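You operate a simulated robot arm through the tools that you are given. There is no shell and no other tool. Be economical: measure what you need, move in short steps, check, and stop when the job is done.

Carry out the task below with a simulated robot arm. There is one attempt and no reset: what you move stays moved.

TASK
Slide the grey carrier along the holding bench until it stands next to the round lead.

It is judged by the outcome, as a careful person would: the job done as asked, and still so three seconds after it is handed in. It fails if anything else is knocked over, pushed out of place, dropped, spilled or broken.

THE ROBOT
A 7-joint arm with a two-finger parallel gripper, fixed in place. Base frame: the origin is at the foot of the arm, x ahead of it, y to its left, z up; the work surface is at about z = 900. Lengths are in mm, angles in rad, forces in N, time in s.
With the tool pointing down near the work surface it reaches from about 300 to 680 mm from the base axis. Its first joint turns from -1.152 to 1.152 rad. Payload 1.57 kg.
Tool frame: the origin (TCP) lies between the finger pads and is the grasp point; the fingertips stand 30 mm ahead of it; z points along the fingers, y is the line along which they close. The gripper opens to 110 mm. The fingers are 24 mm wide and 12 mm thick; the gripper's body (48 by 112 mm) begins 78 mm behind the TCP.
Orientation is told as [roll, pitch, yaw] about the base's x, y, z axes, in that order, counted from this pose: with the fingers straight down and closing along the base's y, the tool's x points along the base's -x, its y along +y and its z along -z.

THE INTERFACE
- The arm moves only by the tool move_arm. Its argument "commands" is a list of rows, each a list of 7 numbers: the closure, from 0 (fully open) to 1 (shut), then the shift along the tool's x, y, z in units of 50 mm (1.0 is 50 mm), then the turn, a rotation vector about the tool's x, y, z in units of 6 degrees (1.0 is 6 degrees). In form: [[gripper, tx, ty, tz, rx, ry, rz], ...]. A call has 1 to 20 rows; each row shifts and turns the commanded pose from where the row before left it, along the tool's axes as they then stand. A call with a number of a shift or a turn outside -1 to 1 is refused whole. A row lasts 0.2 s, in which the tool goes at most 50 mm and 0.15 rad; a call with a longer step from one row to the next is refused whole, and so is a gripper value outside its range. A pose out of reach is approached as far as the arm can. The call stops where the force on the tool passes 40 N (or 10 N more than at its start, if that is more) or the arm is blocked; 0.2 s more then pass. The fingers move at their own pace (about 108 mm/s each) and stop on an object; they squeeze with about 26 N. The grip force told is the motor's: it shows also when the fingers shut on nothing. Time passes only in rows, and 0.2 s behind the last, so rows that do not move let the fingers close. It gives the time, the measured TCP pose, the force on the tool (base axes), the opening and the grip force at its end, in the units of the frame above (readings bear some noise), and new pictures: "views" is both (left out), scene, wrist or none.
- Cameras (640 x 400 px; columns grow to the right, rows downward): "scene" is fixed at [156.2, -384.1, 1404.3]; the picture's right is [0.85, -0.53, 0.00], its down [-0.30, -0.48, -0.83] and it looks along [0.44, 0.70, -0.56] (base axes); focal length 343 px, centre (320, 200). "wrist" rides on the gripper at [-36, 0, -80] in the tool frame; the picture's right is [0.00, -1.00, 0.00], its down [0.97, 0.00, -0.24] and it looks along [0.24, 0.00, 0.97] (tool axes); focal length 218 px, centre (320, 200).
- pixel_to_xyz(camera, pixels): there is no depth. For up to 12 entries [column, row, z] of the newest picture of that camera ("zoom" is the newest enlarged one), the place [x, y] in the base frame at which the ray of that pixel passes the height z, good to about 3 mm. No time passes.
- inspect(camera, box): a new picture of the part [left, top, right, bottom] of that camera's present view, enlarged. No time passes.
- close_job(): hands the job in; it is judged then, once.

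Work in short steps. Measure before you move; look again where a grasp or a placing could have gone wrong, and mend it. You have 60 turns and 120 pictures in all, the two below and enlarged ones among them. Open the gripper and draw the arm clear of the work before you hand the job in, unless the task says otherwise; then end with one line.

The tools are called after "Call:" as a command line: name --pt "numbers of a row" for each row, then --argument value for the rest, lists and objects as JSON in quotes. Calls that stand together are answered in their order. move_arm: Moves the arm, as the interface text tells. Its arguments: {"type":"object","properties":{"commands":{"type":"array","items":{"type":"array","items":{"type":"number"}}},"views":{"type":"string","enum":["both","scene","wrist","none"]}},"required":["commands"]} The other tools are called the same way: pixel_to_xyz (camera, pixels) gives the place at which the rays of pixels pass given heights; inspect (camera, box) takes an enlarged picture of a part of a camera's view; close_job () hands the job in.

At the start:

```text
t: 0.0
tool_pos: [445.7, -23.0, 1114.1]
orientation: [0.0, 0.0, 0.0]
force: [-0.1, 0.0, -0.2]
finger_gap: 109.9
grasp_force: 0.0
```

scene: 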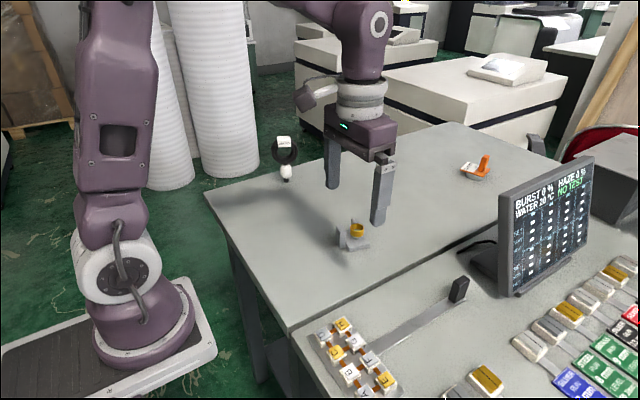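
wrist: 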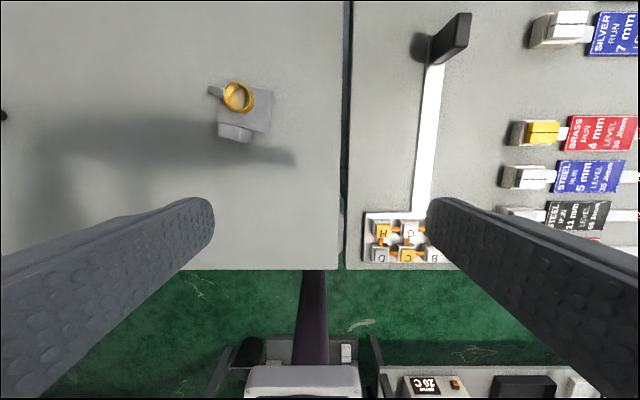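

I see a grey piece with a yellow ring near scene (353,235), an orange item near (478,168), and a panel with labels. I'll enlarge the pictures to identify the carrier and the round lead.

Call:
inspect --camera "scene" --box '[300, 190, 420, 265]'

Call:
inspect --camera "scene" --box '[430, 130, 530, 192]'

Call:
inspect --camera "scene" --box '[480, 150, 640, 400]'

Call:
inspect --camera "scene" --box '[290, 260, 530, 400]'

Call:
inspect --camera "wrist" --box '[340, 0, 640, 270]'

```text
5.33 times, centred on (360, 228) of scene
```

zoom: 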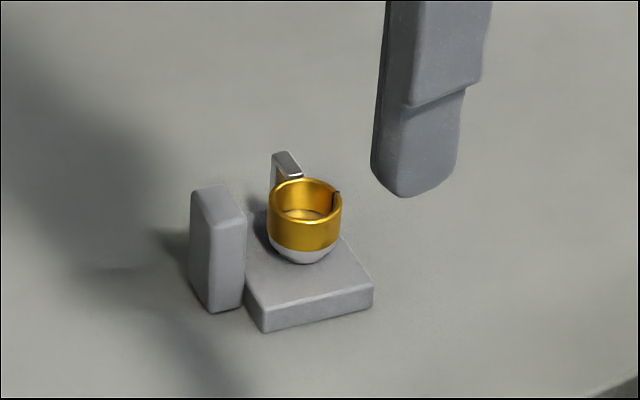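

```text
6.40 times, centred on (480, 161) of scene
```

zoom: 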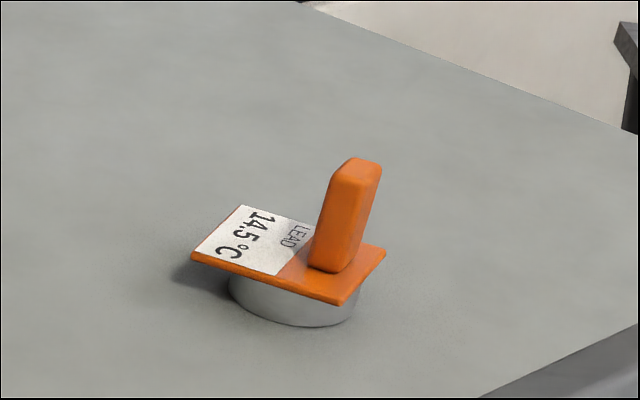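

```text
1.60 times, centred on (560, 275) of scene
```

zoom: 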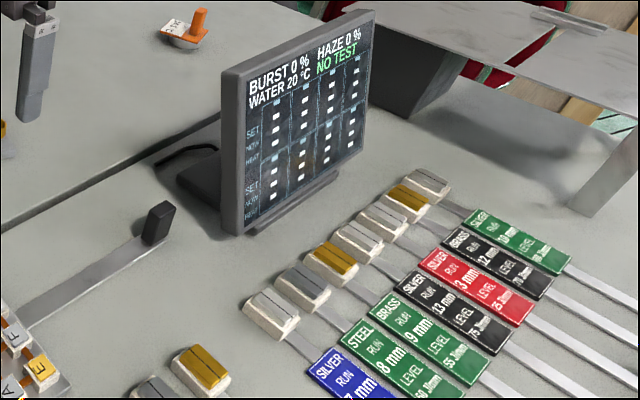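

```text
2.67 times, centred on (410, 330) of scene
```

zoom: 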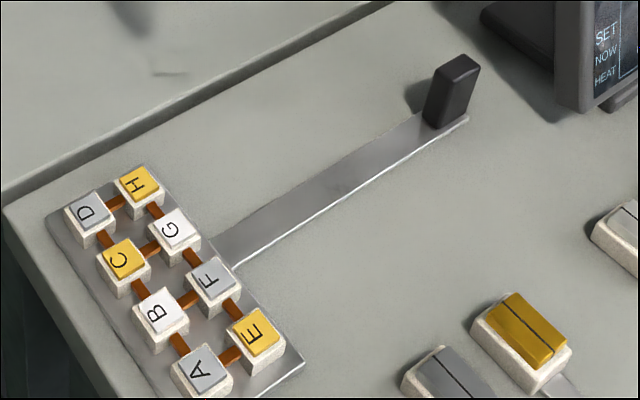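

```text
1.48 times, centred on (490, 135) of wrist
```

zoom: 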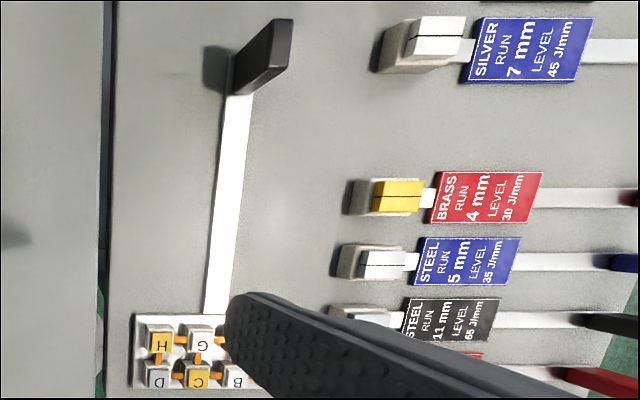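

The orange-topped puck is marked LEAD. There is also a dark piece at (285,155), so I'll look at that and the carrier from both views.

Call:
inspect --camera "scene" --box '[240, 120, 340, 190]'

Call:
inspect --camera "wrist" --box '[160, 40, 340, 170]'

Call:
pixel_to_xyz --camera "scene" --pixels '[[284, 178, 900], [342, 249, 900], [350, 251, 900], [369, 246, 900], [476, 180, 900], [483, 160, 940], [205, 195, 900], [288, 333, 900], [450, 123, 900]]'

Call:
pixel_to_xyz --camera "wrist" --pixels '[[218, 135, 900], [250, 142, 900], [271, 90, 910], [238, 97, 935], [218, 125, 930], [252, 130, 930], [210, 90, 920], [0, 115, 930]]'

```text
5.71 times, centred on (290, 155) of scene
```

zoom: 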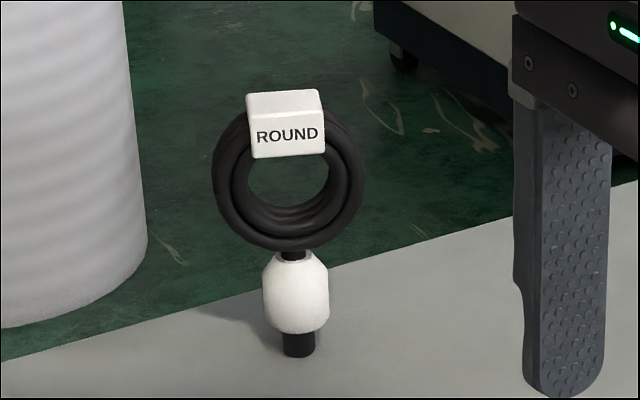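

```text
3.08 times, centred on (250, 105) of wrist
```

zoom: 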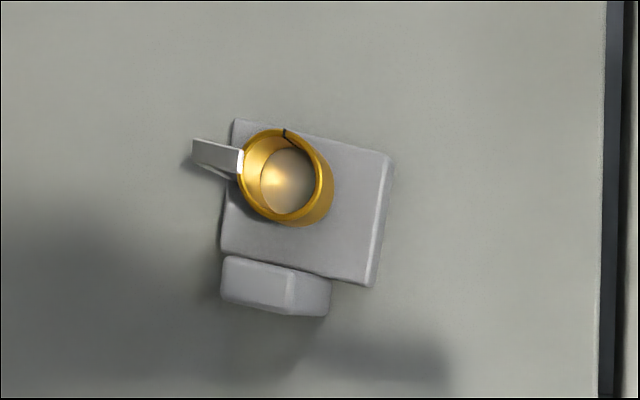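

```text
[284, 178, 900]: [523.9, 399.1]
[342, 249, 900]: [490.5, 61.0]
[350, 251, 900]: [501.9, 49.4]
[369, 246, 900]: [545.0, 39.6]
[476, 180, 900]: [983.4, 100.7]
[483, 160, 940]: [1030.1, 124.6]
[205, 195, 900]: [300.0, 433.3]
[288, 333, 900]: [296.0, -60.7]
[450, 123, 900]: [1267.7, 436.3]
```

```text
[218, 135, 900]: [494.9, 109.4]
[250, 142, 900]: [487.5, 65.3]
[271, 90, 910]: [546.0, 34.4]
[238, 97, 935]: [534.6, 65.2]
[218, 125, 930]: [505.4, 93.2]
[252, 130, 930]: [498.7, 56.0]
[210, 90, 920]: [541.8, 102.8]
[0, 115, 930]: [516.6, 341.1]
```

The coil tagged ROUND, a plug-ended cable standing near (524,399), is the round lead. The orange LEAD piece is a lump at about 985 mm, which is out of reach. I'll move left at this height to see the carrier and the lead from above.

Call:
move_arm --pt "0 0 0.8 0 0 0 0" --pt "0 0 0.8 0 0 0 0" --pt "0 0 0.8 0 0 0 0" --pt "0 0 0.8 0 0 0 0" --pt "0 0 0 0 0 0 0"

```text
t: 1.2
tool_pos: [445.5, 139.1, 1114.8]
orientation: [0.0, 0.002, -0.001]
force: [-0.4, 0.2, 1.3]
finger_gap: 110.2
grasp_force: 0.0
```

scene: 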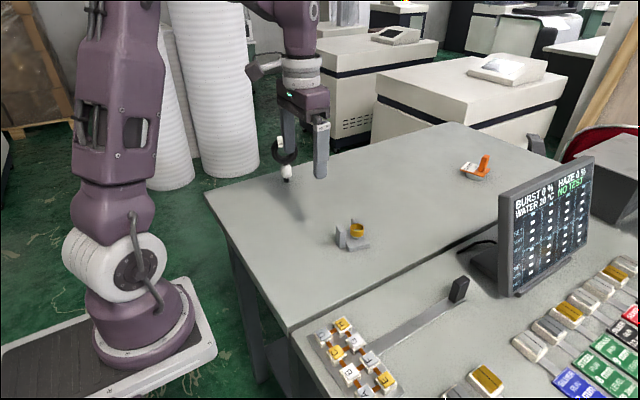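
wrist: 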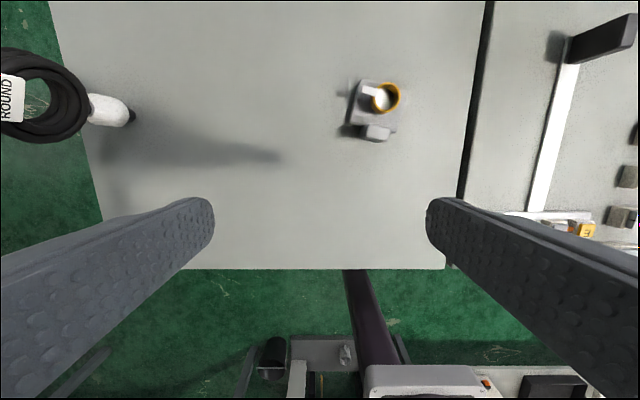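

Call:
inspect --camera "wrist" --box '[310, 50, 440, 160]'

Call:
inspect --camera "wrist" --box '[0, 30, 180, 180]'

Call:
inspect --camera "scene" --box '[320, 205, 390, 260]'

Call:
pixel_to_xyz --camera "wrist" --pixels '[[134, 117, 900], [134, 117, 905], [90, 110, 940], [85, 160, 900], [340, 137, 900], [362, 138, 900], [372, 142, 900], [389, 140, 900], [398, 130, 912], [360, 80, 912]]'

Call:
pixel_to_xyz --camera "scene" --pixels '[[286, 182, 900], [287, 180, 900]]'

```text
3.64 times, centred on (375, 105) of wrist
```

zoom: 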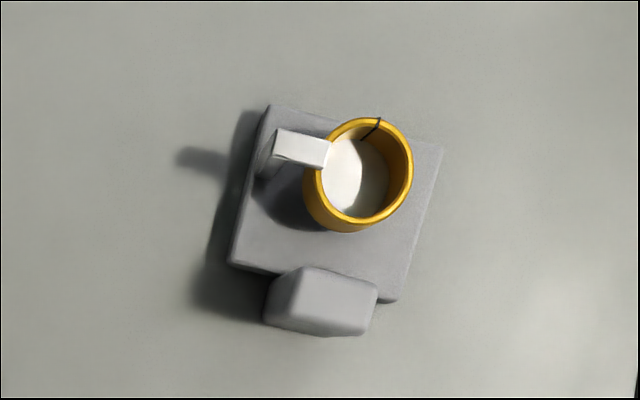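

```text
2.67 times, centred on (90, 105) of wrist
```

zoom: 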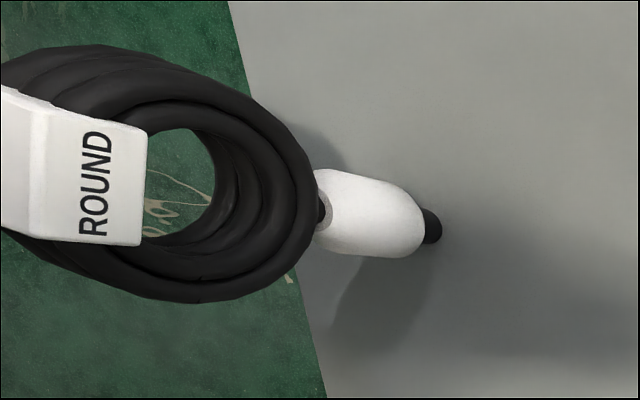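

```text
7.27 times, centred on (355, 232) of scene
```

zoom: 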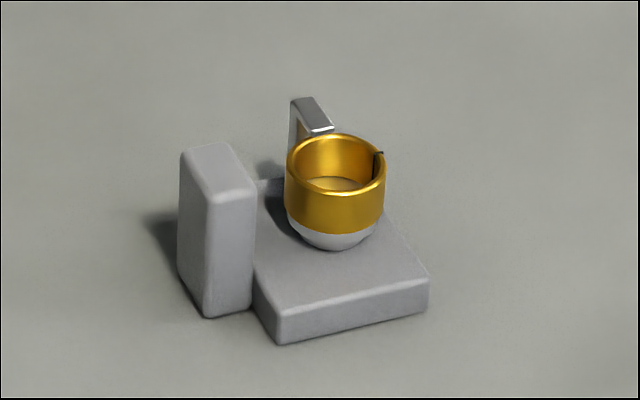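

```text
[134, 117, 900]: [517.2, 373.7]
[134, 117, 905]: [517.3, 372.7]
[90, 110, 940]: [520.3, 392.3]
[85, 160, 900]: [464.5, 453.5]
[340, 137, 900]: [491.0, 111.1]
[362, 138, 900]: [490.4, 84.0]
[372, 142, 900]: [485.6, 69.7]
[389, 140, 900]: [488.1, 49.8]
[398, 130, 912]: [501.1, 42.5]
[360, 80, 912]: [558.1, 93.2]
```

```text
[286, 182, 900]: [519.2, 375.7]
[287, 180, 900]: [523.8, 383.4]
```

The lead's plug stands at about (520,378), with its coil from z≈960 to 1035. The slab is centred near (528,67), turned about −12°, with its right edge near y≈30–45. A gripped block would bring the hand into the coil, so I'll push the slab's right side instead. For that I'll set two fingers apart along x and keep them low. First I go right of the carrier and turn the hand 90°.

Call:
move_arm --pt "0.3 -0.5 -0.8 0 0 0 0" --pt "0.5 -0.5 -0.8 0 0 0 0" --pt "0.68 -0.5 -0.8 0 0 0 0" --pt "0.68 0 -0.8 0 0 0 0" --pt "0.68 0 0 0 0 0 1" --pt "0.68 0 0 0 0 0 1" --pt "0.68 0 0 0 0 0 1" --pt "0.68 0 0 0 0 0 1" --pt "0.68 0 0 0 0 0 1" --pt "0.68 0 0 0 0 0 1" --pt "0.68 0 0 0 0 0 1" --pt "0.68 0 0 0 0 0 1" --pt "0.68 0 0 0 0 0 1" --pt "0.68 0 0 0 0 0 1" --pt "0.68 0 0 0 0 0 1" --pt "0.68 0 0 0 0 0 1" --pt "0.68 0 0 0 0 0 1" --pt "0.68 0 0 0 0 0 1" --pt "0.68 0 0 0 0 0 1" --pt "0.68 0 0 0 0 0 0"

```text
t: 5.4
tool_pos: [521.0, -22.2, 1112.4]
orientation: [0.0, 0.0, -1.572]
force: [0.0, -0.3, -0.4]
finger_gap: 35.0
grasp_force: 0.0
```

scene: 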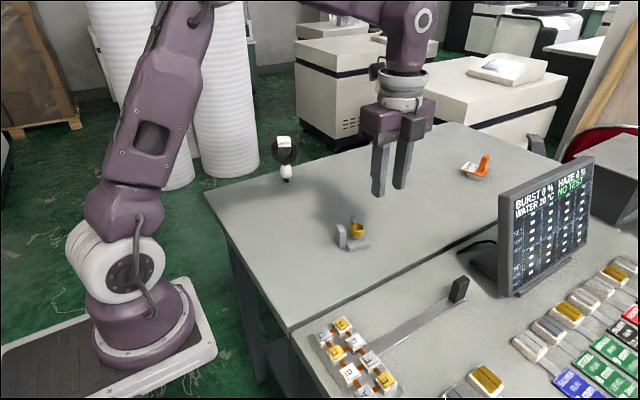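
wrist: 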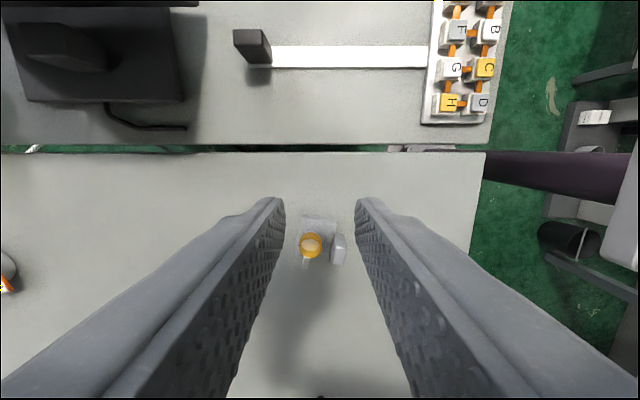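

The hand is turned and the fingers are 35 mm apart. The carrier sits between them in the view at about (318,240), so I'll re-measure it.

Call:
inspect --camera "wrist" --box '[280, 200, 360, 280]'

Call:
pixel_to_xyz --camera "wrist" --pixels '[[302, 216, 912], [337, 221, 912], [302, 216, 900], [337, 221, 900], [300, 256, 912], [345, 262, 900]]'

```text
5.00 times, centred on (320, 240) of wrist
```

zoom: 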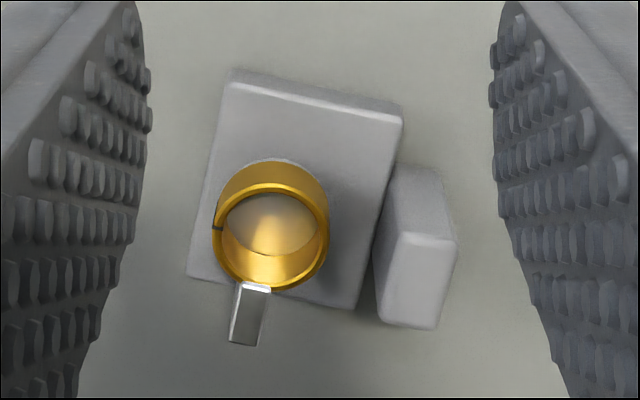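

```text
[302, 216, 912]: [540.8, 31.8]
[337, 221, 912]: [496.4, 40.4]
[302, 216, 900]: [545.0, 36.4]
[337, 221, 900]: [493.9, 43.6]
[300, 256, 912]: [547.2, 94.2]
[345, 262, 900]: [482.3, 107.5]
```

The slab's right edge runs from (545,35) to (494,43). I'll narrow the fingers to 25 mm, centre on x≈519 and come down at y≈−20 to a tip height of about 906.

Call:
move_arm --pt "0.773 0 -0.04 0.6 0 0 0" --pt "0.773 0 0 0.7 0 0 0" --pt "0.773 0 0 0.7 0 0 0" --pt "0.773 0 0 0.7 0 0 0" --pt "0.773 0 0 0.5 0 0 0" --pt "0.773 0 0 0.3 0 0 0" --pt "0.773 0 0 0 0 0 0"

```text
t: 7.0
tool_pos: [520.4, -23.0, 939.6]
orientation: [0.0, 0.001, -1.571]
force: [-0.8, -0.1, 0.1]
finger_gap: 25.0
grasp_force: 0.0
```

scene: 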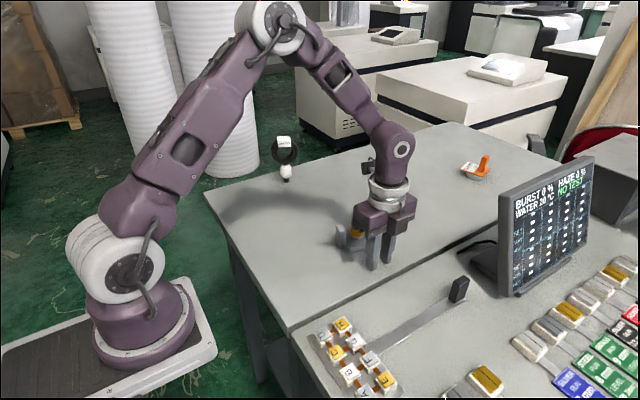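
wrist: 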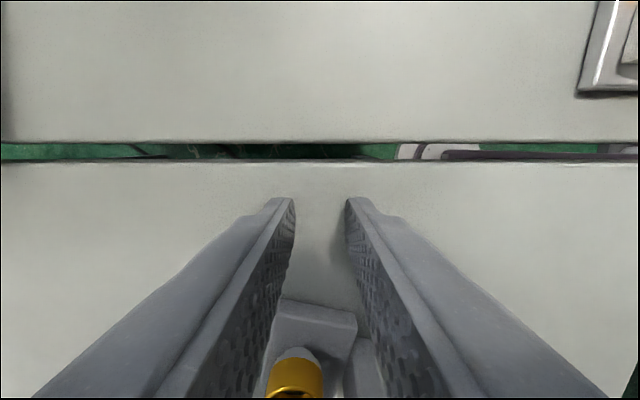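

The fingertips are at about z=910 on the open bench right of the slab. I'll lower 4 mm, approach and push slowly at 25 mm/s.

Call:
move_arm --pt "0.773 0 0 0.08 0 0 0" --pt "0.773 0.3 0 0 0 0 0" --pt "0.773 0.25 0 0 0 0 0" --pt "0.773 0.1 0 0 0 0 0" --pt "0.773 0.1 0 0 0 0 0" --pt "0.773 0.08 0 0 0 0 0" --pt "0.773 0.08 0 0 0 0 0" --pt "0.773 0.08 0 0 0 0 0" --pt "0.773 0.08 0 0 0 0 0" --pt "0.773 0.08 0 0 0 0 0" --pt "0.773 0.08 0 0 0 0 0" --pt "0.773 0.08 0 0 0 0 0" --pt "0.773 0.08 0 0 0 0 0"

```text
t: 9.8
tool_pos: [518.1, 46.8, 935.9]
orientation: [0.0, -0.001, -1.57]
force: [0.1, -0.1, 0.4]
finger_gap: 24.9
grasp_force: 0.0
```

scene: 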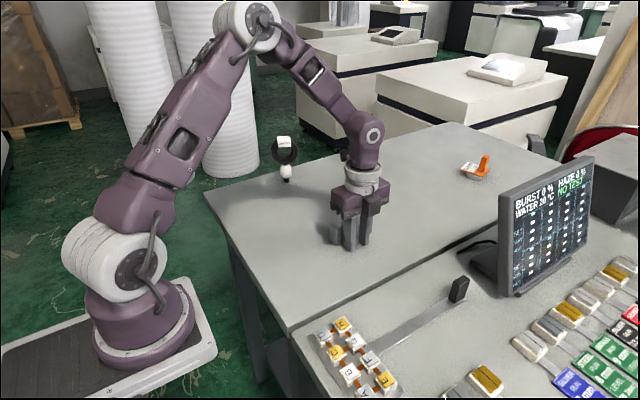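
wrist: 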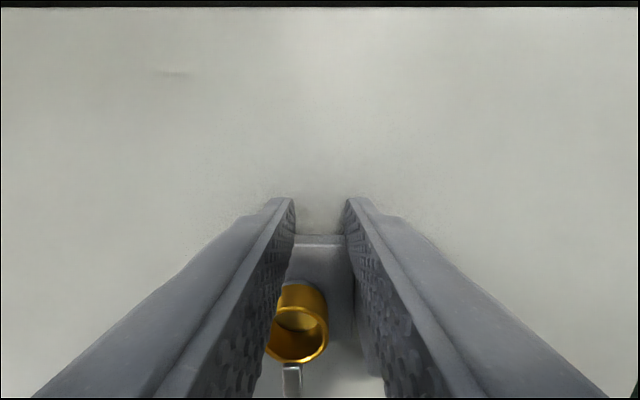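

The slab has squared up against both fingers (edge level at row 240), and the cup is upright and moving with it. I'll go on pushing +y slowly.

Call:
move_arm --pt "0.773 0.08 0 0 0 0 0" --pt "0.773 0.1 0 0 0 0 0" --pt "0.773 0.1 0 0 0 0 0" --pt "0.773 0.1 0 0 0 0 0" --pt "0.773 0.1 0 0 0 0 0" --pt "0.773 0.1 0 0 0 0 0" --pt "0.773 0.1 0 0 0 0 0" --pt "0.773 0.1 0 0 0 0 0" --pt "0.773 0.1 0 0 0 0 0" --pt "0.773 0.1 0 0 0 0 0" --pt "0.773 0.1 0 0 0 0 0" --pt "0.773 0.1 0 0 0 0 0" --pt "0.773 0.1 0 0 0 0 0" --pt "0.773 0.1 0 0 0 0 0" --pt "0.773 0.1 0 0 0 0 0" --pt "0.773 0.1 0 0 0 0 0" --pt "0.773 0.1 0 0 0 0 0" --pt "0.773 0.1 0 0 0 0 0" --pt "0.773 0.1 0 0 0 0 0" --pt "0.773 0.05 0 0 0 0 0"

```text
t: 14.0
tool_pos: [520.8, 143.2, 934.1]
orientation: [0.001, -0.001, -1.571]
force: [0.2, 0.2, -0.1]
finger_gap: 24.8
grasp_force: 0.0
```

scene: 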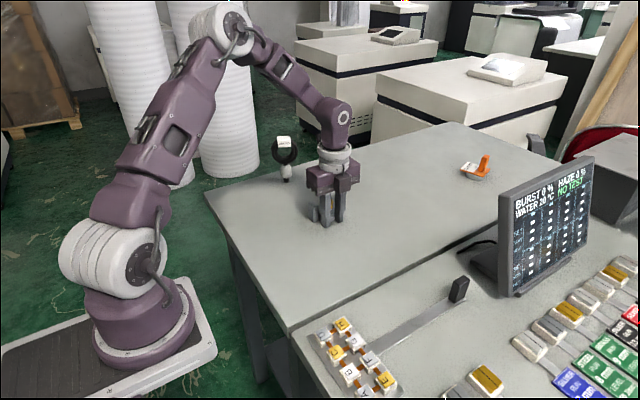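
wrist: 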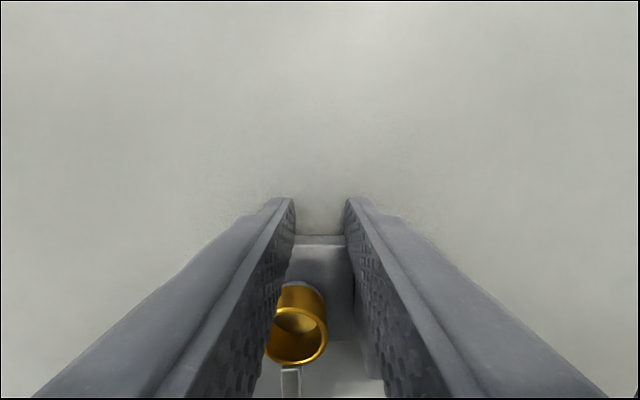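

The push is tracking well, with the slab in the same place between the fingers. I'll push another 85 mm and then check the distance to the lead.

Call:
move_arm --pt "0.773 0.08 0 0 0 0 0" --pt "0.773 0.1 0 0 0 0 0" --pt "0.773 0.1 0 0 0 0 0" --pt "0.773 0.1 0 0 0 0 0" --pt "0.773 0.1 0 0 0 0 0" --pt "0.773 0.1 0 0 0 0 0" --pt "0.773 0.1 0 0 0 0 0" --pt "0.773 0.1 0 0 0 0 0" --pt "0.773 0.1 0 0 0 0 0" --pt "0.773 0.1 0 0 0 0 0" --pt "0.773 0.1 0 0 0 0 0" --pt "0.773 0.1 0 0 0 0 0" --pt "0.773 0.1 0 0 0 0 0" --pt "0.773 0.1 0 0 0 0 0" --pt "0.773 0.1 0 0 0 0 0" --pt "0.773 0.1 0 0 0 0 0" --pt "0.773 0.06 0 0 0 0 0" --pt "0.773 0.05 0 0 0 0 0"

Call:
inspect --camera "scene" --box '[250, 120, 370, 220]'

```text
t: 17.8
tool_pos: [518.7, 227.9, 935.9]
orientation: [0.0, 0.0, -1.57]
force: [-0.3, -0.8, -1.4]
finger_gap: 24.9
grasp_force: 0.1
```

scene: 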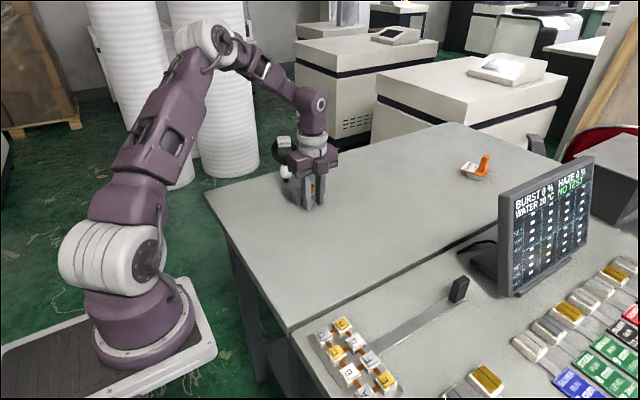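
wrist: 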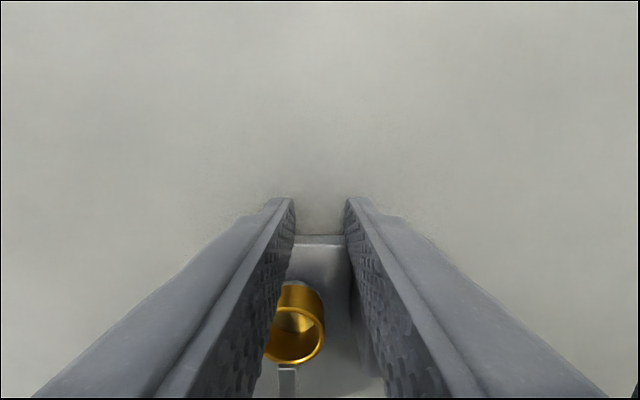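

```text
4.00 times, centred on (310, 170) of scene
```

zoom: 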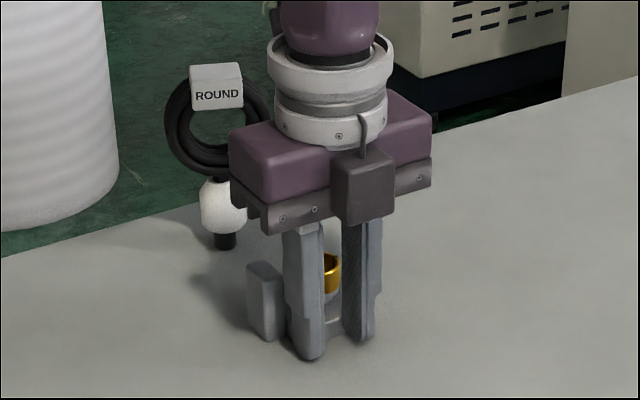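

The slab's left side is at about y≈302 and the lead's white sleeve begins near y≈362. I'll push 38 mm more, then back off and rise to check.

Call:
move_arm --pt "0.773 0.06 0 0 0 0 0" --pt "0.773 0.08 0 0 0 0 0" --pt "0.773 0.08 0 0 0 0 0" --pt "0.773 0.08 0 0 0 0 0" --pt "0.773 0.08 0 0 0 0 0" --pt "0.773 0.08 0 0 0 0 0" --pt "0.773 0.08 0 0 0 0 0" --pt "0.773 0.08 0 0 0 0 0" --pt "0.773 0.08 0 0 0 0 0" --pt "0.773 0.06 0 0 0 0 0" --pt "0.773 0 0 0 0 0 0" --pt "0.773 -0.1 0 0 0 0 0" --pt "0.773 -0.4 0 0 0 0 0" --pt "0.773 -0.8 0 0 0 0 0" --pt "0.773 -0.8 0 0 0 0 0" --pt "0.773 0 0 -0.8 0 0 0" --pt "0.773 0 0 -0.8 0 0 0" --pt "0.773 0 0 -0.8 0 0 0" --pt "0.773 0 0 -0.8 0 0 0" --pt "0.773 0 0 0 0 0 0"

Call:
inspect --camera "scene" --box '[250, 120, 370, 220]'

```text
t: 22.0
tool_pos: [518.9, 160.1, 1094.5]
orientation: [0.001, -0.002, -1.571]
force: [-0.2, -0.3, 0.5]
finger_gap: 25.2
grasp_force: 0.0
```

scene: 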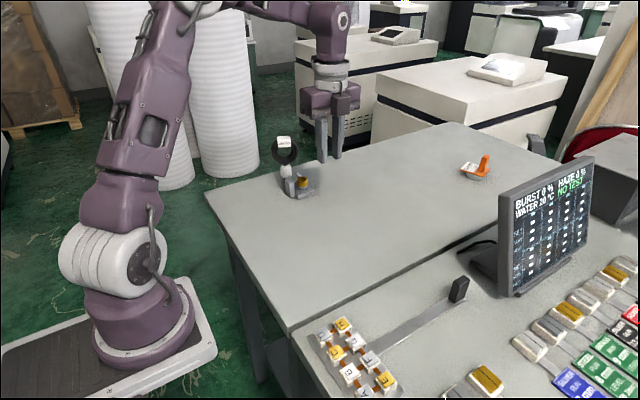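
wrist: 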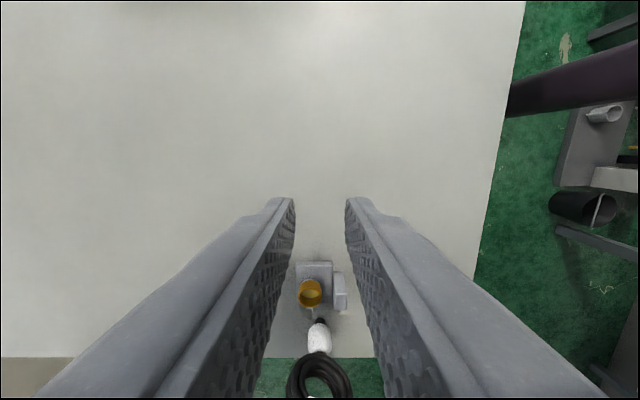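

```text
4.00 times, centred on (310, 170) of scene
```

zoom: 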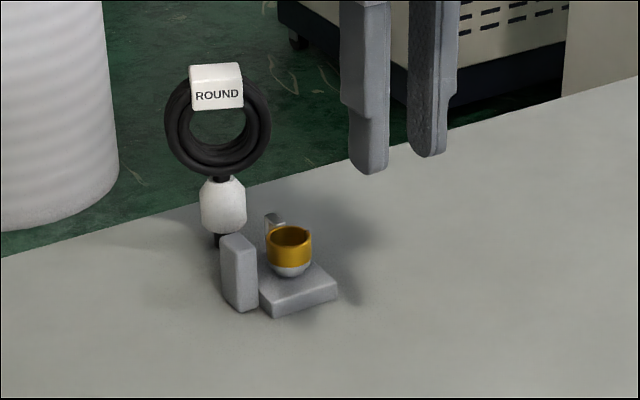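

Call:
inspect --camera "wrist" --box '[270, 250, 370, 350]'

Call:
pixel_to_xyz --camera "wrist" --pixels '[[297, 262, 912], [297, 302, 912], [332, 304, 912], [320, 321, 900], [318, 352, 900]]'

```text
4.00 times, centred on (320, 300) of wrist
```

zoom: 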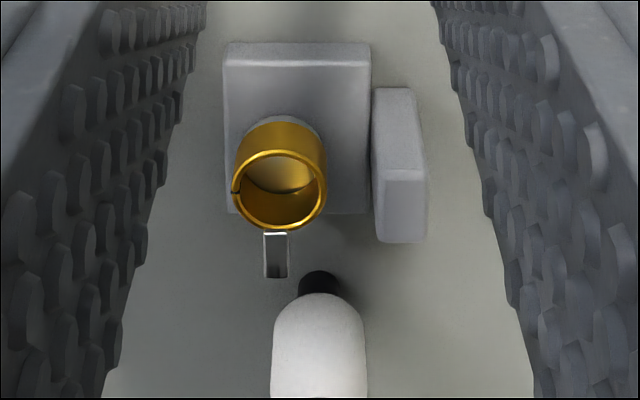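

```text
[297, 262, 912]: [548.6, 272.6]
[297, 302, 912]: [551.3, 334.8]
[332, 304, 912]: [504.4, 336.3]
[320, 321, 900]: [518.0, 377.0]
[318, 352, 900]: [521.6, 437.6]
```

The carrier is upright and square. Its left edge is at y≈335 and the plug is at y≈370, a gap of about 35 mm. I'll close that to about 23 mm with one more gentle push, then draw clear.

Call:
move_arm --pt "0.773 0 0 0.8 0 0 0" --pt "0.773 0 0 0.8 0 0 0" --pt "0.773 0 0 0.8 0 0 0" --pt "0.773 0 0 0.8 0 0 0" --pt "0.773 0.6 0 0 0 0 0" --pt "0.773 0.6 0 0 0 0 0" --pt "0.773 0.4 0 0 0 0 0" --pt "0.773 0.15 0 0 0 0 0" --pt "0.773 0.1 0 0 0 0 0" --pt "0.773 0.08 0 0 0 0 0" --pt "0.773 0.08 0 0 0 0 0" --pt "0.773 0.08 0 0 0 0 0" --pt "0.773 0.08 0 0 0 0 0" --pt "0.773 0.08 0 0 0 0 0" --pt "0.773 0.08 0 0 0 0 0" --pt "0.773 0.05 0 0 0 0 0" --pt "0.773 0 0 0 0 0 0" --views "none"

Call:
move_arm --pt "0.773 -0.1 0 0 0 0 0" --pt "0.773 -0.4 0 0 0 0 0" --pt "0.773 -0.8 0 0 0 0 0" --pt "0.773 -0.8 0 0 0 0 0" --pt "0.773 0 0 -0.8 0 0 0" --pt "0.773 0 0 -0.8 0 0 0" --pt "0.773 0 0 -0.8 0 0 0" --pt "0.4 0 0 -0.8 0 0 0" --pt "0 -0.6 0 0 0 0 0" --pt "0 -0.6 0 0 0 0 0" --pt "0 0 0 0 0 0 0" --pt "0 0 0 0 0 0 0"

Call:
inspect --camera "scene" --box '[250, 120, 370, 220]'

Call:
inspect --camera "wrist" --box '[270, 260, 390, 400]'

```text
t: 25.6
tool_pos: [518.0, 279.7, 933.7]
orientation: [0.0, 0.001, -1.572]
force: [-0.5, -0.7, 0.4]
finger_gap: 25.0
grasp_force: 0.1
```

```text
t: 28.2
tool_pos: [520.5, 115.9, 1094.1]
orientation: [0.0, 0.0, -1.571]
force: [0.4, -0.6, 1.0]
finger_gap: 110.0
grasp_force: 0.1
```

scene: 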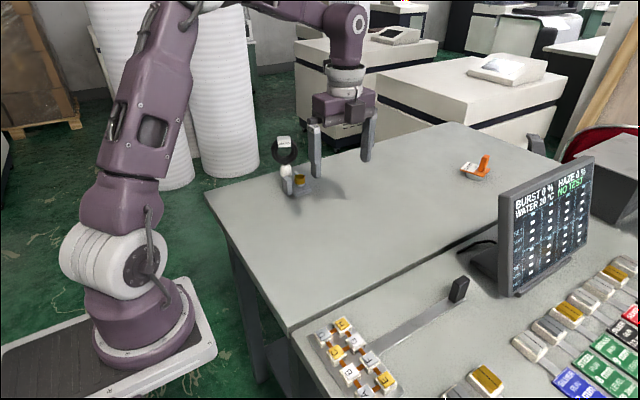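
wrist: 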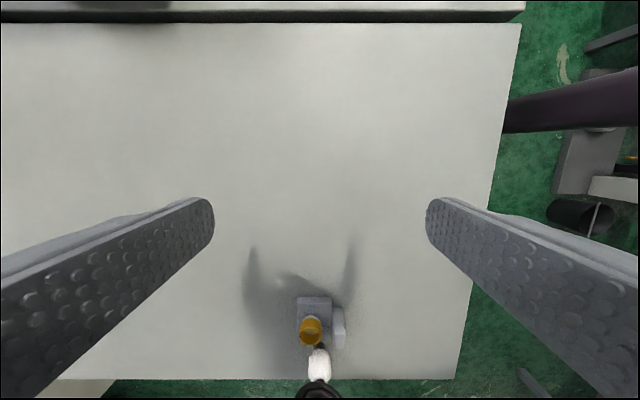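

```text
4.00 times, centred on (310, 170) of scene
```

zoom: 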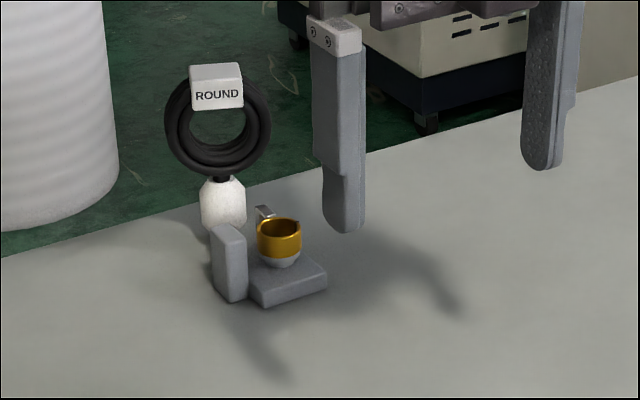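

```text
2.86 times, centred on (330, 330) of wrist
```

zoom: 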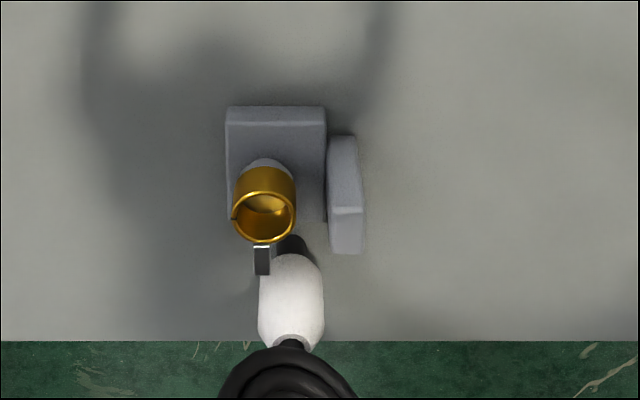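

The carrier now stands upright right beside the ROUND lead. The cup is still on it, the lead hasn't moved, and the open hand is clear, so I'm handing in.

Call:
close_job

```text
The job is handed in.
```

I slid the grey carrier along the bench until it stood next to the lead tagged ROUND, roughly 20 mm from its plug, with the cup still upright on it and the lead untouched.
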